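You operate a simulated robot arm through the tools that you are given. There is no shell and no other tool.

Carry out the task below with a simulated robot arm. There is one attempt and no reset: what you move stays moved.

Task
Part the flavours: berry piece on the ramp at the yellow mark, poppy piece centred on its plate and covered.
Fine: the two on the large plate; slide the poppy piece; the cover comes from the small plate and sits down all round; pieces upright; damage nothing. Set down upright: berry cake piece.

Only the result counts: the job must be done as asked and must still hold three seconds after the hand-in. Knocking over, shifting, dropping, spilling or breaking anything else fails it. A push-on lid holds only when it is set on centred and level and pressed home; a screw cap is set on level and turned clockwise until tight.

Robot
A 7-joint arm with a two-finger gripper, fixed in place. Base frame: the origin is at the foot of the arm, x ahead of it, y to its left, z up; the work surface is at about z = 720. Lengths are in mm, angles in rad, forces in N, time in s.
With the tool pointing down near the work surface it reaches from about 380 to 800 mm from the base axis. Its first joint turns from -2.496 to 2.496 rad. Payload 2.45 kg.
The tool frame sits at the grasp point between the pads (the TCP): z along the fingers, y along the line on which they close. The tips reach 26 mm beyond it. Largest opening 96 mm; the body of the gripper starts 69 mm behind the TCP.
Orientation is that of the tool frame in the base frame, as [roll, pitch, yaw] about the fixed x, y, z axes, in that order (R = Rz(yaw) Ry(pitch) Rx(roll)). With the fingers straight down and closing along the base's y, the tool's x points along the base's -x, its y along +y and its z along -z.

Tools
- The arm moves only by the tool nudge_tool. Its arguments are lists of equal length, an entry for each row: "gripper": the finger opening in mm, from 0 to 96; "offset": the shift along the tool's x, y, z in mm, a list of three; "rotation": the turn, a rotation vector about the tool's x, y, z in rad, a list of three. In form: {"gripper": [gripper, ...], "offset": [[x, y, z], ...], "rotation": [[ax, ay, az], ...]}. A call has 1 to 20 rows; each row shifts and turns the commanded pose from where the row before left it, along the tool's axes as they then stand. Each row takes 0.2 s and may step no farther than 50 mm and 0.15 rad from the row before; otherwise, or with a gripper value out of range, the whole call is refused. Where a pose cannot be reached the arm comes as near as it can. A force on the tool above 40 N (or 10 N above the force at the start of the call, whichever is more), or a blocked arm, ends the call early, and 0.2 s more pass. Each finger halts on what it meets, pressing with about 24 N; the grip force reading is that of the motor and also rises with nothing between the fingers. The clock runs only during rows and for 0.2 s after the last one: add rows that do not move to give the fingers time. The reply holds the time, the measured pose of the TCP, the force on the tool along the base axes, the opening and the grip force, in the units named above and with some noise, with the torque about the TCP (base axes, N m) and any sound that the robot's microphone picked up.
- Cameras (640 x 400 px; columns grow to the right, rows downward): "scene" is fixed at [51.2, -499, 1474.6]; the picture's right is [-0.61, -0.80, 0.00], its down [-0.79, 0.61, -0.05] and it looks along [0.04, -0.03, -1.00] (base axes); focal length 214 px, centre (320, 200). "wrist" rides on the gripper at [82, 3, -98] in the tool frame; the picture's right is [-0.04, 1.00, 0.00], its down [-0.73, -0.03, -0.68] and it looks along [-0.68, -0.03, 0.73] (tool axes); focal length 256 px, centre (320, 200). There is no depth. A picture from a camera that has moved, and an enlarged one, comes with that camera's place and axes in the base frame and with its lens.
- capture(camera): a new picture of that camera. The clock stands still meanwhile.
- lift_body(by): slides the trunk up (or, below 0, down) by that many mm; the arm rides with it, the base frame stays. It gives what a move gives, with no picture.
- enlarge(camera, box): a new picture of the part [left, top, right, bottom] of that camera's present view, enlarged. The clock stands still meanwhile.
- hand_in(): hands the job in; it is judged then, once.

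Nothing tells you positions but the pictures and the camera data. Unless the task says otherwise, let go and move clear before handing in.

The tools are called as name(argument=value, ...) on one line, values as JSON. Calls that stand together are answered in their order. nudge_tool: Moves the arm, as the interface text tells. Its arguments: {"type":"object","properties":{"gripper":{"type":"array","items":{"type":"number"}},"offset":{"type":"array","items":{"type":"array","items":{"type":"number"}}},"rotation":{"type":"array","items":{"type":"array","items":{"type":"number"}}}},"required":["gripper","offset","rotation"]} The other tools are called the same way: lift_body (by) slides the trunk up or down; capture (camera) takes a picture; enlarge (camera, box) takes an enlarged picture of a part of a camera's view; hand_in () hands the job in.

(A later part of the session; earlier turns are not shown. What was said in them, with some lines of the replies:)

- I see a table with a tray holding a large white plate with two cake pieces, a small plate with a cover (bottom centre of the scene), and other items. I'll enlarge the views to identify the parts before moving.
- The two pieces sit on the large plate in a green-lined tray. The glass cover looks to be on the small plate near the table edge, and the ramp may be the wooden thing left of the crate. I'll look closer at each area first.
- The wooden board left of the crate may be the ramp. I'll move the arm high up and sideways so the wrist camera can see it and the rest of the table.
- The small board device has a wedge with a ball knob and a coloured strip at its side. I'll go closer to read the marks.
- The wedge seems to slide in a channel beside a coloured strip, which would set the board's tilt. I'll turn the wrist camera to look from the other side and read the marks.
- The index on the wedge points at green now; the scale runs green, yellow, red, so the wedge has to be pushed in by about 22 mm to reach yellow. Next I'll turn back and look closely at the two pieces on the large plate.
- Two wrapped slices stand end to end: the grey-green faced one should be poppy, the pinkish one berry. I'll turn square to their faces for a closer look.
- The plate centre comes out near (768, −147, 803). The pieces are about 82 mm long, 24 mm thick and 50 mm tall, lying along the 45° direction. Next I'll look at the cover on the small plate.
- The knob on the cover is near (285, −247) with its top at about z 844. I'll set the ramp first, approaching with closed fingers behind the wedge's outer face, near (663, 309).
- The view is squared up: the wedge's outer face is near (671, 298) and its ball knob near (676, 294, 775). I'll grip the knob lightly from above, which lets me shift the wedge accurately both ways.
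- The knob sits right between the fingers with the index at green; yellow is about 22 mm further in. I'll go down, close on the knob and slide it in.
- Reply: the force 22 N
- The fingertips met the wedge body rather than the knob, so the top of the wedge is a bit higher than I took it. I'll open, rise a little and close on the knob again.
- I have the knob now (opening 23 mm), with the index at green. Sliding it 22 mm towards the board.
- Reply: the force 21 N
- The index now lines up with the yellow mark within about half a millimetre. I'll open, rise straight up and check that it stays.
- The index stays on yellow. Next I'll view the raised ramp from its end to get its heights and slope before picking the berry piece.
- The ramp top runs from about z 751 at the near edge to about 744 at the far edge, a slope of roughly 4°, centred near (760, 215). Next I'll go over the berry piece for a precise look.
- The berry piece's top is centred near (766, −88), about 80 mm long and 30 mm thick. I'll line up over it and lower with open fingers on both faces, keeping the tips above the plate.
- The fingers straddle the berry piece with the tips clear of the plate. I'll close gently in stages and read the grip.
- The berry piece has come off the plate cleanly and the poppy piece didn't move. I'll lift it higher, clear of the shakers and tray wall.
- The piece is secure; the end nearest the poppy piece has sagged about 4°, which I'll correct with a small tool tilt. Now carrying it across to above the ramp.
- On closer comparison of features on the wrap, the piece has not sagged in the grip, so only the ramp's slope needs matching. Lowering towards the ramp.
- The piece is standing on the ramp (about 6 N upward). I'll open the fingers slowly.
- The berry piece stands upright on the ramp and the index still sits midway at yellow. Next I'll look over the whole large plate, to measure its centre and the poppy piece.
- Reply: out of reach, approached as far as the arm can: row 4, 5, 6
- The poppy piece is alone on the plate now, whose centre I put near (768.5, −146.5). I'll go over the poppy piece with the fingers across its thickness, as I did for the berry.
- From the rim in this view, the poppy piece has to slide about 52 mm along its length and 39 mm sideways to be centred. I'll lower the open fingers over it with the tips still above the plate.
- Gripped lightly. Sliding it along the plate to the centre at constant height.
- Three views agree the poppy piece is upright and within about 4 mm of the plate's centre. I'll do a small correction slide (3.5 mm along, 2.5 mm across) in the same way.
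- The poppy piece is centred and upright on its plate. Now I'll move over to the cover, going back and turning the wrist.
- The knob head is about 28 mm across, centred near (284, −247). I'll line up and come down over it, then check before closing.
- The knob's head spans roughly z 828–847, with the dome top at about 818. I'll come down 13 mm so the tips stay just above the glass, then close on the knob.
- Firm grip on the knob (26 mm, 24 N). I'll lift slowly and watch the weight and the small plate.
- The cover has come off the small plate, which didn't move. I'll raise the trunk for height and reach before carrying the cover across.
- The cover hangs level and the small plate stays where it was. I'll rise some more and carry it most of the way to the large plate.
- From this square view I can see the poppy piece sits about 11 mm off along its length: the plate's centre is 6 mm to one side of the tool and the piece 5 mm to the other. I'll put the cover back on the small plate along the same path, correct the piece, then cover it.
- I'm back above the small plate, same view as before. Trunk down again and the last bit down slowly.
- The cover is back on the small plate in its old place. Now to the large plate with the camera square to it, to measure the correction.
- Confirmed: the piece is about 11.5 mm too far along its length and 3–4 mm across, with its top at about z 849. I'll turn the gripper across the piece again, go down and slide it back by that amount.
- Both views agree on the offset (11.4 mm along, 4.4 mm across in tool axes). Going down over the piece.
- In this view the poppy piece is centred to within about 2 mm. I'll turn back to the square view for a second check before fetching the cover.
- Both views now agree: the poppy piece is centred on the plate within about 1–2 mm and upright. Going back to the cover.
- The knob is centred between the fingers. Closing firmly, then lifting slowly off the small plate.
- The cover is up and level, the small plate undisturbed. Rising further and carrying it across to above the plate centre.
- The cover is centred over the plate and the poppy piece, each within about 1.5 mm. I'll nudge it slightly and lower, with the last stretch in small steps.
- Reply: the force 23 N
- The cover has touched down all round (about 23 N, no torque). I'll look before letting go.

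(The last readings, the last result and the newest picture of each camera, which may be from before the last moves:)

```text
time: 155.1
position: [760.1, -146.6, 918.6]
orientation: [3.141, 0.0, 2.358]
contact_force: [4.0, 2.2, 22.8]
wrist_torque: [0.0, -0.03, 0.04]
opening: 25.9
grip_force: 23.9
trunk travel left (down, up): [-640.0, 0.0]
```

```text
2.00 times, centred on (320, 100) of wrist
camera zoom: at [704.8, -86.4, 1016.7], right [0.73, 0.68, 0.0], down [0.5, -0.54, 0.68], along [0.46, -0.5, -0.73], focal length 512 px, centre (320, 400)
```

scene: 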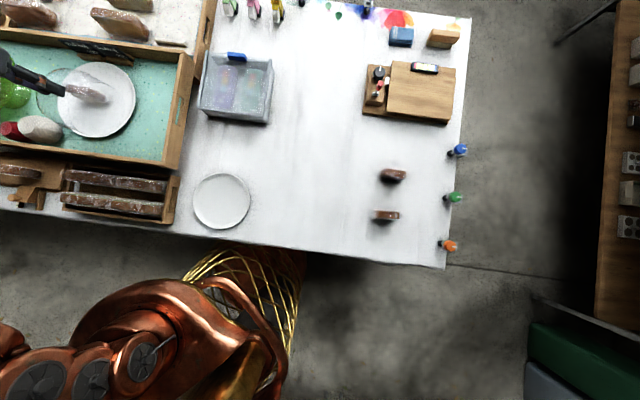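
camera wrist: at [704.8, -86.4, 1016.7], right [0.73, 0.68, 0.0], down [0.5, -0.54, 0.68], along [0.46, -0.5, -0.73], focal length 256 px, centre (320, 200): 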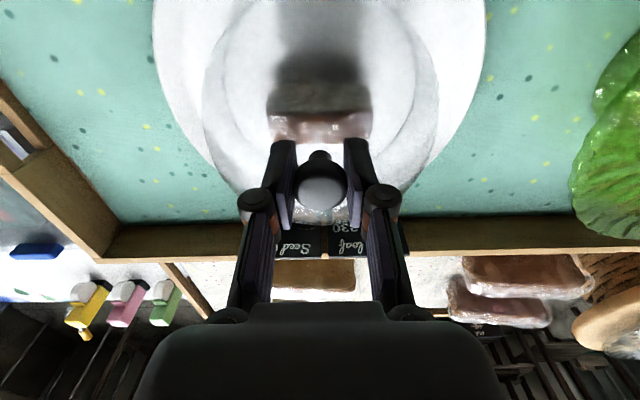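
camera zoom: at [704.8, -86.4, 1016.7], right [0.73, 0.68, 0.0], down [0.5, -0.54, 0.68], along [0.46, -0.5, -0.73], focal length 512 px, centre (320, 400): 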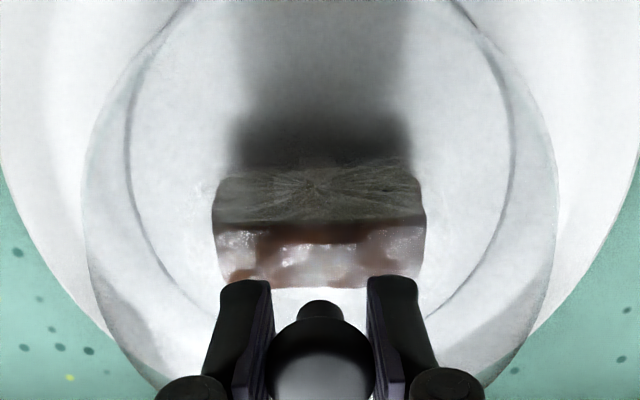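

nudge_tool(gripper=[12, 12, 12], offset=[[0, 0, -1], [0, 0, -0.8], [0, 0, 0]], rotation=[[0, 0, 0], [0, 0, 0], [0, 0, 0]])

```text
time: 155.9
position: [759.5, -147.7, 919.4]
orientation: [-3.14, -0.002, 2.359]
contact_force: [-0.5, 1.1, 1.7]
wrist_torque: [0.11, -0.15, 0.06]
opening: 26.0
grip_force: 23.6
trunk travel left (down, up): [-640.0, 0.0]
```

nudge_tool(gripper=[14, 18, 22, 24, 26, 28, 30, 34, 40, 50, 60, 60], offset=[[0, 0, 0], [0, 0, 0], [0, 0, 0], [0, 0, 0], [0, 0, 0], [0, 0, 0], [0, 0, 0], [0, 0, 0], [0, 0, 0], [0, 0, 0], [0, 0, 0], [0, 0, 0]], rotation=[[0, 0, 0], [0, 0, 0], [0, 0, 0], [0, 0, 0], [0, 0, 0], [0, 0, 0], [0, 0, 0], [0, 0, 0], [0, 0, 0], [0, 0, 0], [0, 0, 0], [0, 0, 0]])

enlarge(camera="wrist", box=[160, 0, 480, 200])

enlarge(camera="scene", box=[32, 55, 160, 135])

```text
time: 158.5
position: [760.6, -147.7, 919.9]
orientation: [-3.141, 0.002, 2.357]
contact_force: [-0.3, 1.1, 0.0]
wrist_torque: [-0.04, -0.01, -0.02]
opening: 60.0
grip_force: 0.1
trunk travel left (down, up): [-640.0, 0.0]
```

```text
2.00 times, centred on (320, 100) of wrist
camera zoom: at [705.5, -87.1, 1017.8], right [0.73, 0.68, 0.0], down [0.5, -0.54, 0.68], along [0.46, -0.5, -0.73], focal length 512 px, centre (320, 400)
```

zoom: 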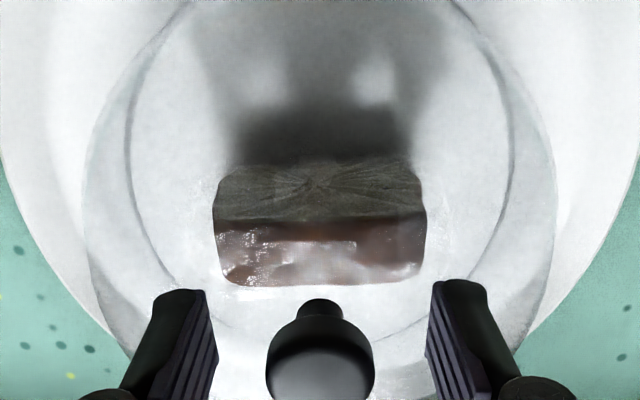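

```text
5.00 times, centred on (96, 95) of scene
camera zoom: at [51.2, -499.0, 1474.6], right [-0.61, -0.8, 0.0], down [-0.79, 0.61, -0.05], along [0.04, -0.03, -1.0], focal length 1072 px, centre (1440, 725)
```

zoom: 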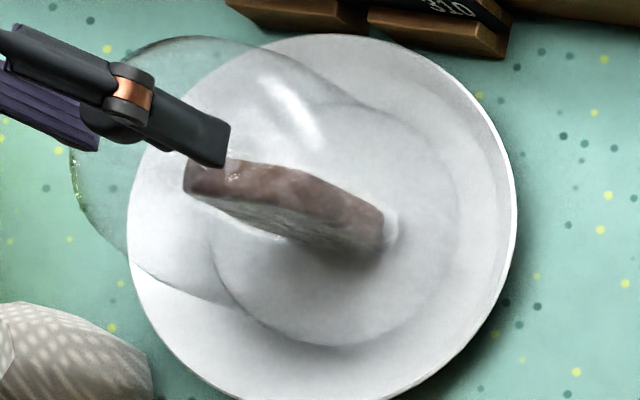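

The cover sits centred around the upright piece. I'll rise straight up and move clear.

nudge_tool(gripper=[60, 60, 60, 60, 60, 60, 60], offset=[[0, 0, -6], [0, 0, -12], [0, 0, -20], [0, 0, -20], [0, 0, -20], [10, 0, 0], [0, 0, 0]], rotation=[[0, 0, 0], [0, 0, 0], [0, 0, 0], [0, 0, 0], [0, 0, 0], [0, 0, 0], [0, 0, 0]])

nudge_tool(gripper=[60, 60, 60, 60, 60, 60, 60, 60], offset=[[25, -25, 0], [30, -30, 0], [30, -30, 0], [30, -30, 0], [30, -30, 0], [10, -10, 0], [0, 0, 0], [0, 0, 0]], rotation=[[0, 0, 0], [0, 0, 0], [0, 0, 0], [0, 0, 0], [0, 0, 0], [0, 0, 0], [0, 0, 0], [0, 0, 0]])

capture(camera="wrist")

capture(camera="scene")

enlarge(camera="scene", box=[16, 50, 176, 150])

```text
time: 160.1
position: [753.1, -140.4, 999.2]
orientation: [-3.141, -0.001, 2.359]
contact_force: [0.2, 0.0, -1.8]
wrist_torque: [0.03, 0.0, -0.01]
opening: 60.2
grip_force: 0.0
trunk travel left (down, up): [-640.0, 0.0]
```

```text
time: 161.9
position: [532.8, -141.8, 998.8]
orientation: [-3.141, 0.0, 2.358]
contact_force: [0.2, -0.2, -0.6]
wrist_torque: [-0.01, 0.03, -0.03]
opening: 59.8
grip_force: 0.0
trunk travel left (down, up): [-640.0, 0.0]
```

```text
taken
camera wrist: at [478.8, -80.1, 1096.0], right [0.73, 0.68, 0.0], down [0.5, -0.54, 0.68], along [0.46, -0.5, -0.73], focal length 256 px, centre (320, 200)
```

wrist: 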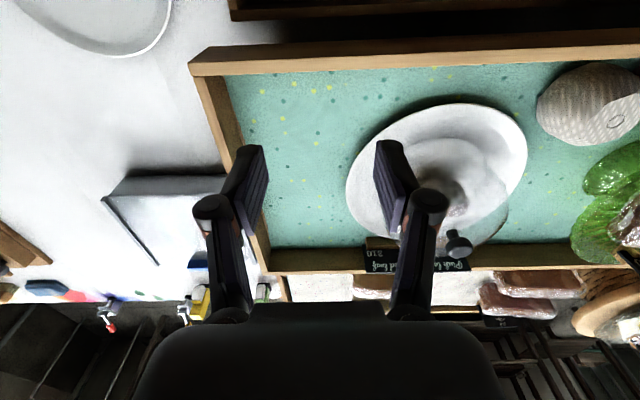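

```text
taken
```

scene: 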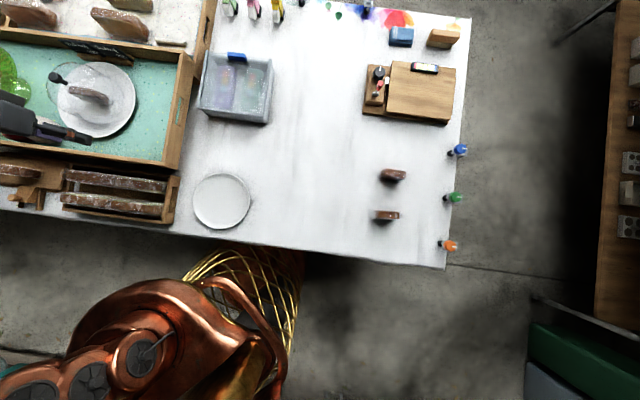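

```text
4.00 times, centred on (96, 100) of scene
camera zoom: at [51.2, -499.0, 1474.6], right [-0.61, -0.8, 0.0], down [-0.79, 0.61, -0.05], along [0.04, -0.03, -1.0], focal length 858 px, centre (1216, 600)
```

zoom: 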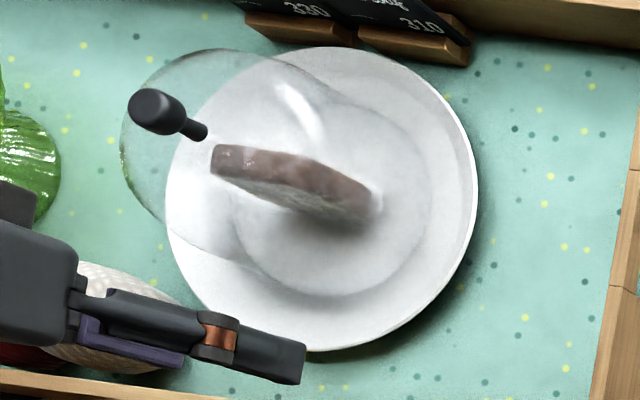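

enlarge(camera="wrist", box=[336, 90, 560, 250])

enlarge(camera="scene", box=[0, 150, 96, 210])

nudge_tool(gripper=[60, 60, 60, 60, 60, 60, 60, 60, 60, 60, 60], offset=[[20, 35, 0], [20, 35, 0], [20, 35, 0], [20, 35, 0], [20, 35, 0], [20, 35, 0], [20, 35, 0], [20, 35, 0], [10, 20, 0], [0, 0, 0], [0, 0, 0]], rotation=[[0, 0, 0], [0, 0, 0], [0, 0, 0], [0, 0, 0], [0, 0, 0], [0, 0, 0], [0, 0, 0], [0, 0, 0], [0, 0, 0], [0, 0, 0], [0, 0, 0]])

capture(camera="wrist")

```text
2.50 times, centred on (448, 170) of wrist
camera zoom: at [478.8, -80.1, 1096.0], right [0.73, 0.68, 0.0], down [0.5, -0.54, 0.68], along [0.46, -0.5, -0.73], focal length 640 px, centre (0, 275)
```

zoom: 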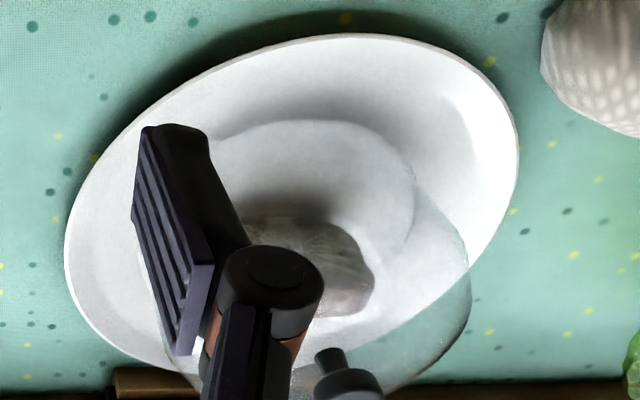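

```text
6.67 times, centred on (48, 180) of scene
camera zoom: at [51.2, -499.0, 1474.6], right [-0.61, -0.8, 0.0], down [-0.79, 0.61, -0.05], along [0.04, -0.03, -1.0], focal length 1430 px, centre (2133, 333)
```

zoom: 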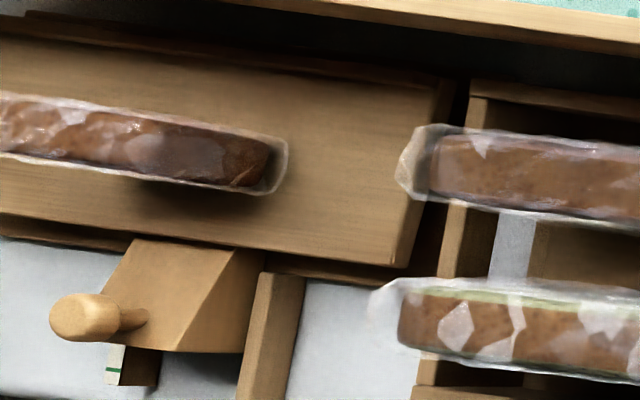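

```text
time: 164.3
position: [625.3, 189.2, 999.1]
orientation: [-3.141, -0.001, 2.358]
contact_force: [-0.3, 0.4, 0.8]
wrist_torque: [0.01, 0.01, 0.01]
opening: 60.0
grip_force: 0.1
trunk travel left (down, up): [-640.0, 0.0]
```

```text
taken
camera wrist: at [570.0, 250.4, 1096.4], right [0.73, 0.68, 0.0], down [0.5, -0.54, 0.68], along [0.46, -0.5, -0.73], focal length 256 px, centre (320, 200)
```

wrist: 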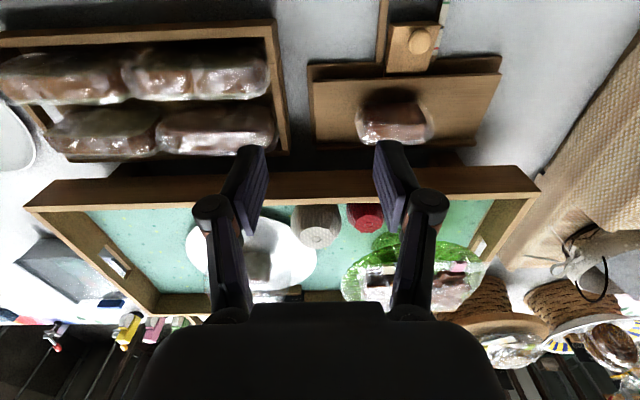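

enlarge(camera="wrist", box=[296, 0, 520, 140])

enlarge(camera="wrist", box=[390, 0, 470, 50])

enlarge(camera="wrist", box=[160, 180, 352, 300])

```text
2.86 times, centred on (408, 70) of wrist
camera zoom: at [570.0, 250.4, 1096.4], right [0.73, 0.68, 0.0], down [0.5, -0.54, 0.68], along [0.46, -0.5, -0.73], focal length 731 px, centre (69, 571)
```

zoom: 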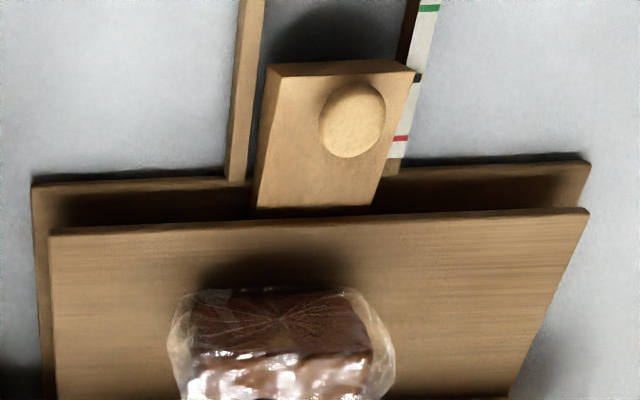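

```text
8.00 times, centred on (430, 25) of wrist
camera zoom: at [570.0, 250.4, 1096.4], right [0.73, 0.68, 0.0], down [0.5, -0.54, 0.68], along [0.46, -0.5, -0.73], focal length 2048 px, centre (-560, 1600)
```

zoom: 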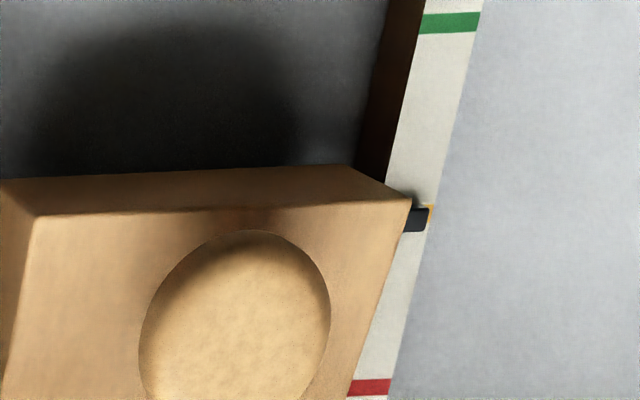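

```text
3.33 times, centred on (256, 240) of wrist
camera zoom: at [570.0, 250.4, 1096.4], right [0.73, 0.68, 0.0], down [0.5, -0.54, 0.68], along [0.46, -0.5, -0.73], focal length 853 px, centre (533, 67)
```

zoom: 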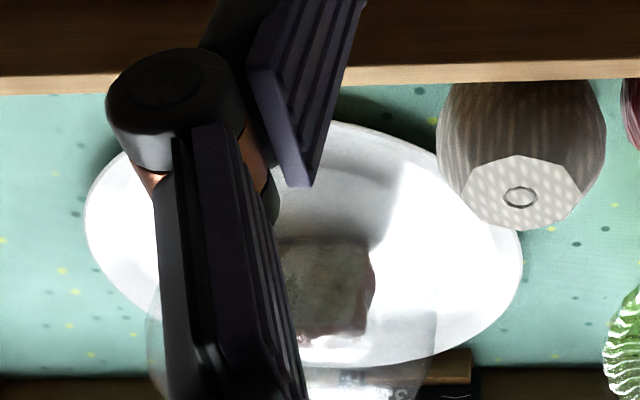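

The ramp index is still on yellow and the berry piece stands upright. One last look at the cover's seating from a clear angle.

nudge_tool(gripper=[70, 80, 90, 96, 96, 96, 96, 96, 96], offset=[[-28.7, -23.7, 0], [-28.7, -23.7, 0], [-28.7, -23.7, 0], [-28.7, -23.7, 0], [-28.7, -23.7, 0], [-28.7, -23.7, 0], [-10, -23.7, 0], [0, 0, 0], [0, 0, 0]], rotation=[[0, 0, 0], [0, 0, 0], [0, 0, 0], [0, 0, 0], [0, 0, 0], [0, 0, 0], [0, 0, 0], [0, 0, 0], [0, 0, 0]])

capture(camera="wrist")

enlarge(camera="wrist", box=[200, 60, 440, 210])

enlarge(camera="scene", box=[32, 55, 160, 135])

```text
time: 166.3
position: [637.6, -53.2, 998.6]
orientation: [3.141, -0.001, 2.357]
contact_force: [0.1, -1.2, 0.7]
wrist_torque: [0.03, 0.0, 0.02]
opening: 96.0
grip_force: 0.1
trunk travel left (down, up): [-640.0, 0.0]
```

```text
taken
camera wrist: at [582.0, 7.0, 1096.2], right [0.73, 0.68, 0.0], down [0.5, -0.54, 0.68], along [0.46, -0.5, -0.73], focal length 256 px, centre (320, 200)
```

wrist: 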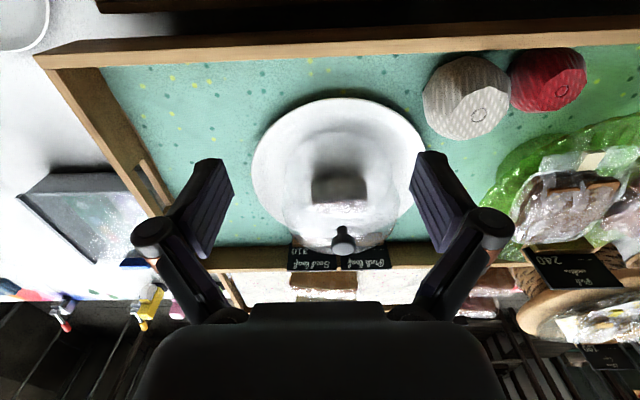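

```text
2.67 times, centred on (320, 135) of wrist
camera zoom: at [582.0, 7.0, 1096.2], right [0.73, 0.68, 0.0], down [0.5, -0.54, 0.68], along [0.46, -0.5, -0.73], focal length 683 px, centre (320, 373)
```

zoom: 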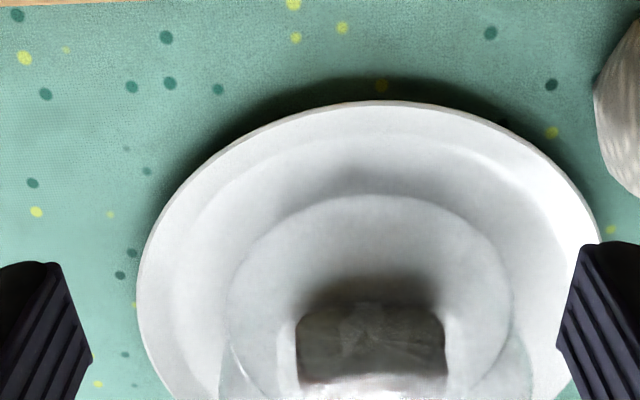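

```text
5.00 times, centred on (96, 95) of scene
camera zoom: at [51.2, -499.0, 1474.6], right [-0.61, -0.8, 0.0], down [-0.79, 0.61, -0.05], along [0.04, -0.03, -1.0], focal length 1072 px, centre (1440, 725)
```

zoom: 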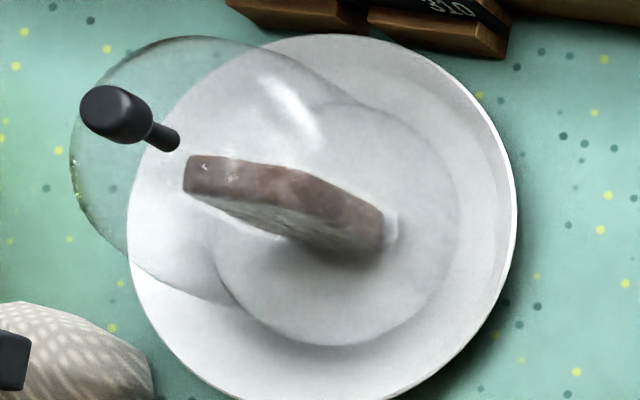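

Everything is as asked. The berry piece stands upright on the ramp with the index at yellow, and the poppy piece is centred on its plate with the cover resting evenly around it. The other things are undisturbed and the arm is clear, so I'm handing in.

hand_in()

```text
The job is handed in.
```

The job is handed in; the tool only confirmed receipt, so I have no score yet. By the last pictures, everything was as asked:

- **Berry piece:** it stands upright on the ramp. The wedge's index is on the yellow mark, within about half a millimetre.
- **Poppy piece:** it is on the large plate, upright and within about 2 mm of the centre. It was only slid, never lifted. My first slide left it about 11 mm off, so I corrected it before covering.
- **Cover:** it came from the small plate and sits centred around the poppy piece. The touch-down force was even, with no tilt I could see. While I corrected the poppy piece, I put it back on the small plate for a short time.
- **Everything else:** nothing was knocked or shifted that I could see. The small plate did not move when I took the cover.

The gripper is open and clear of the table. The trunk is still at the top of its travel, 65 mm above where it started.
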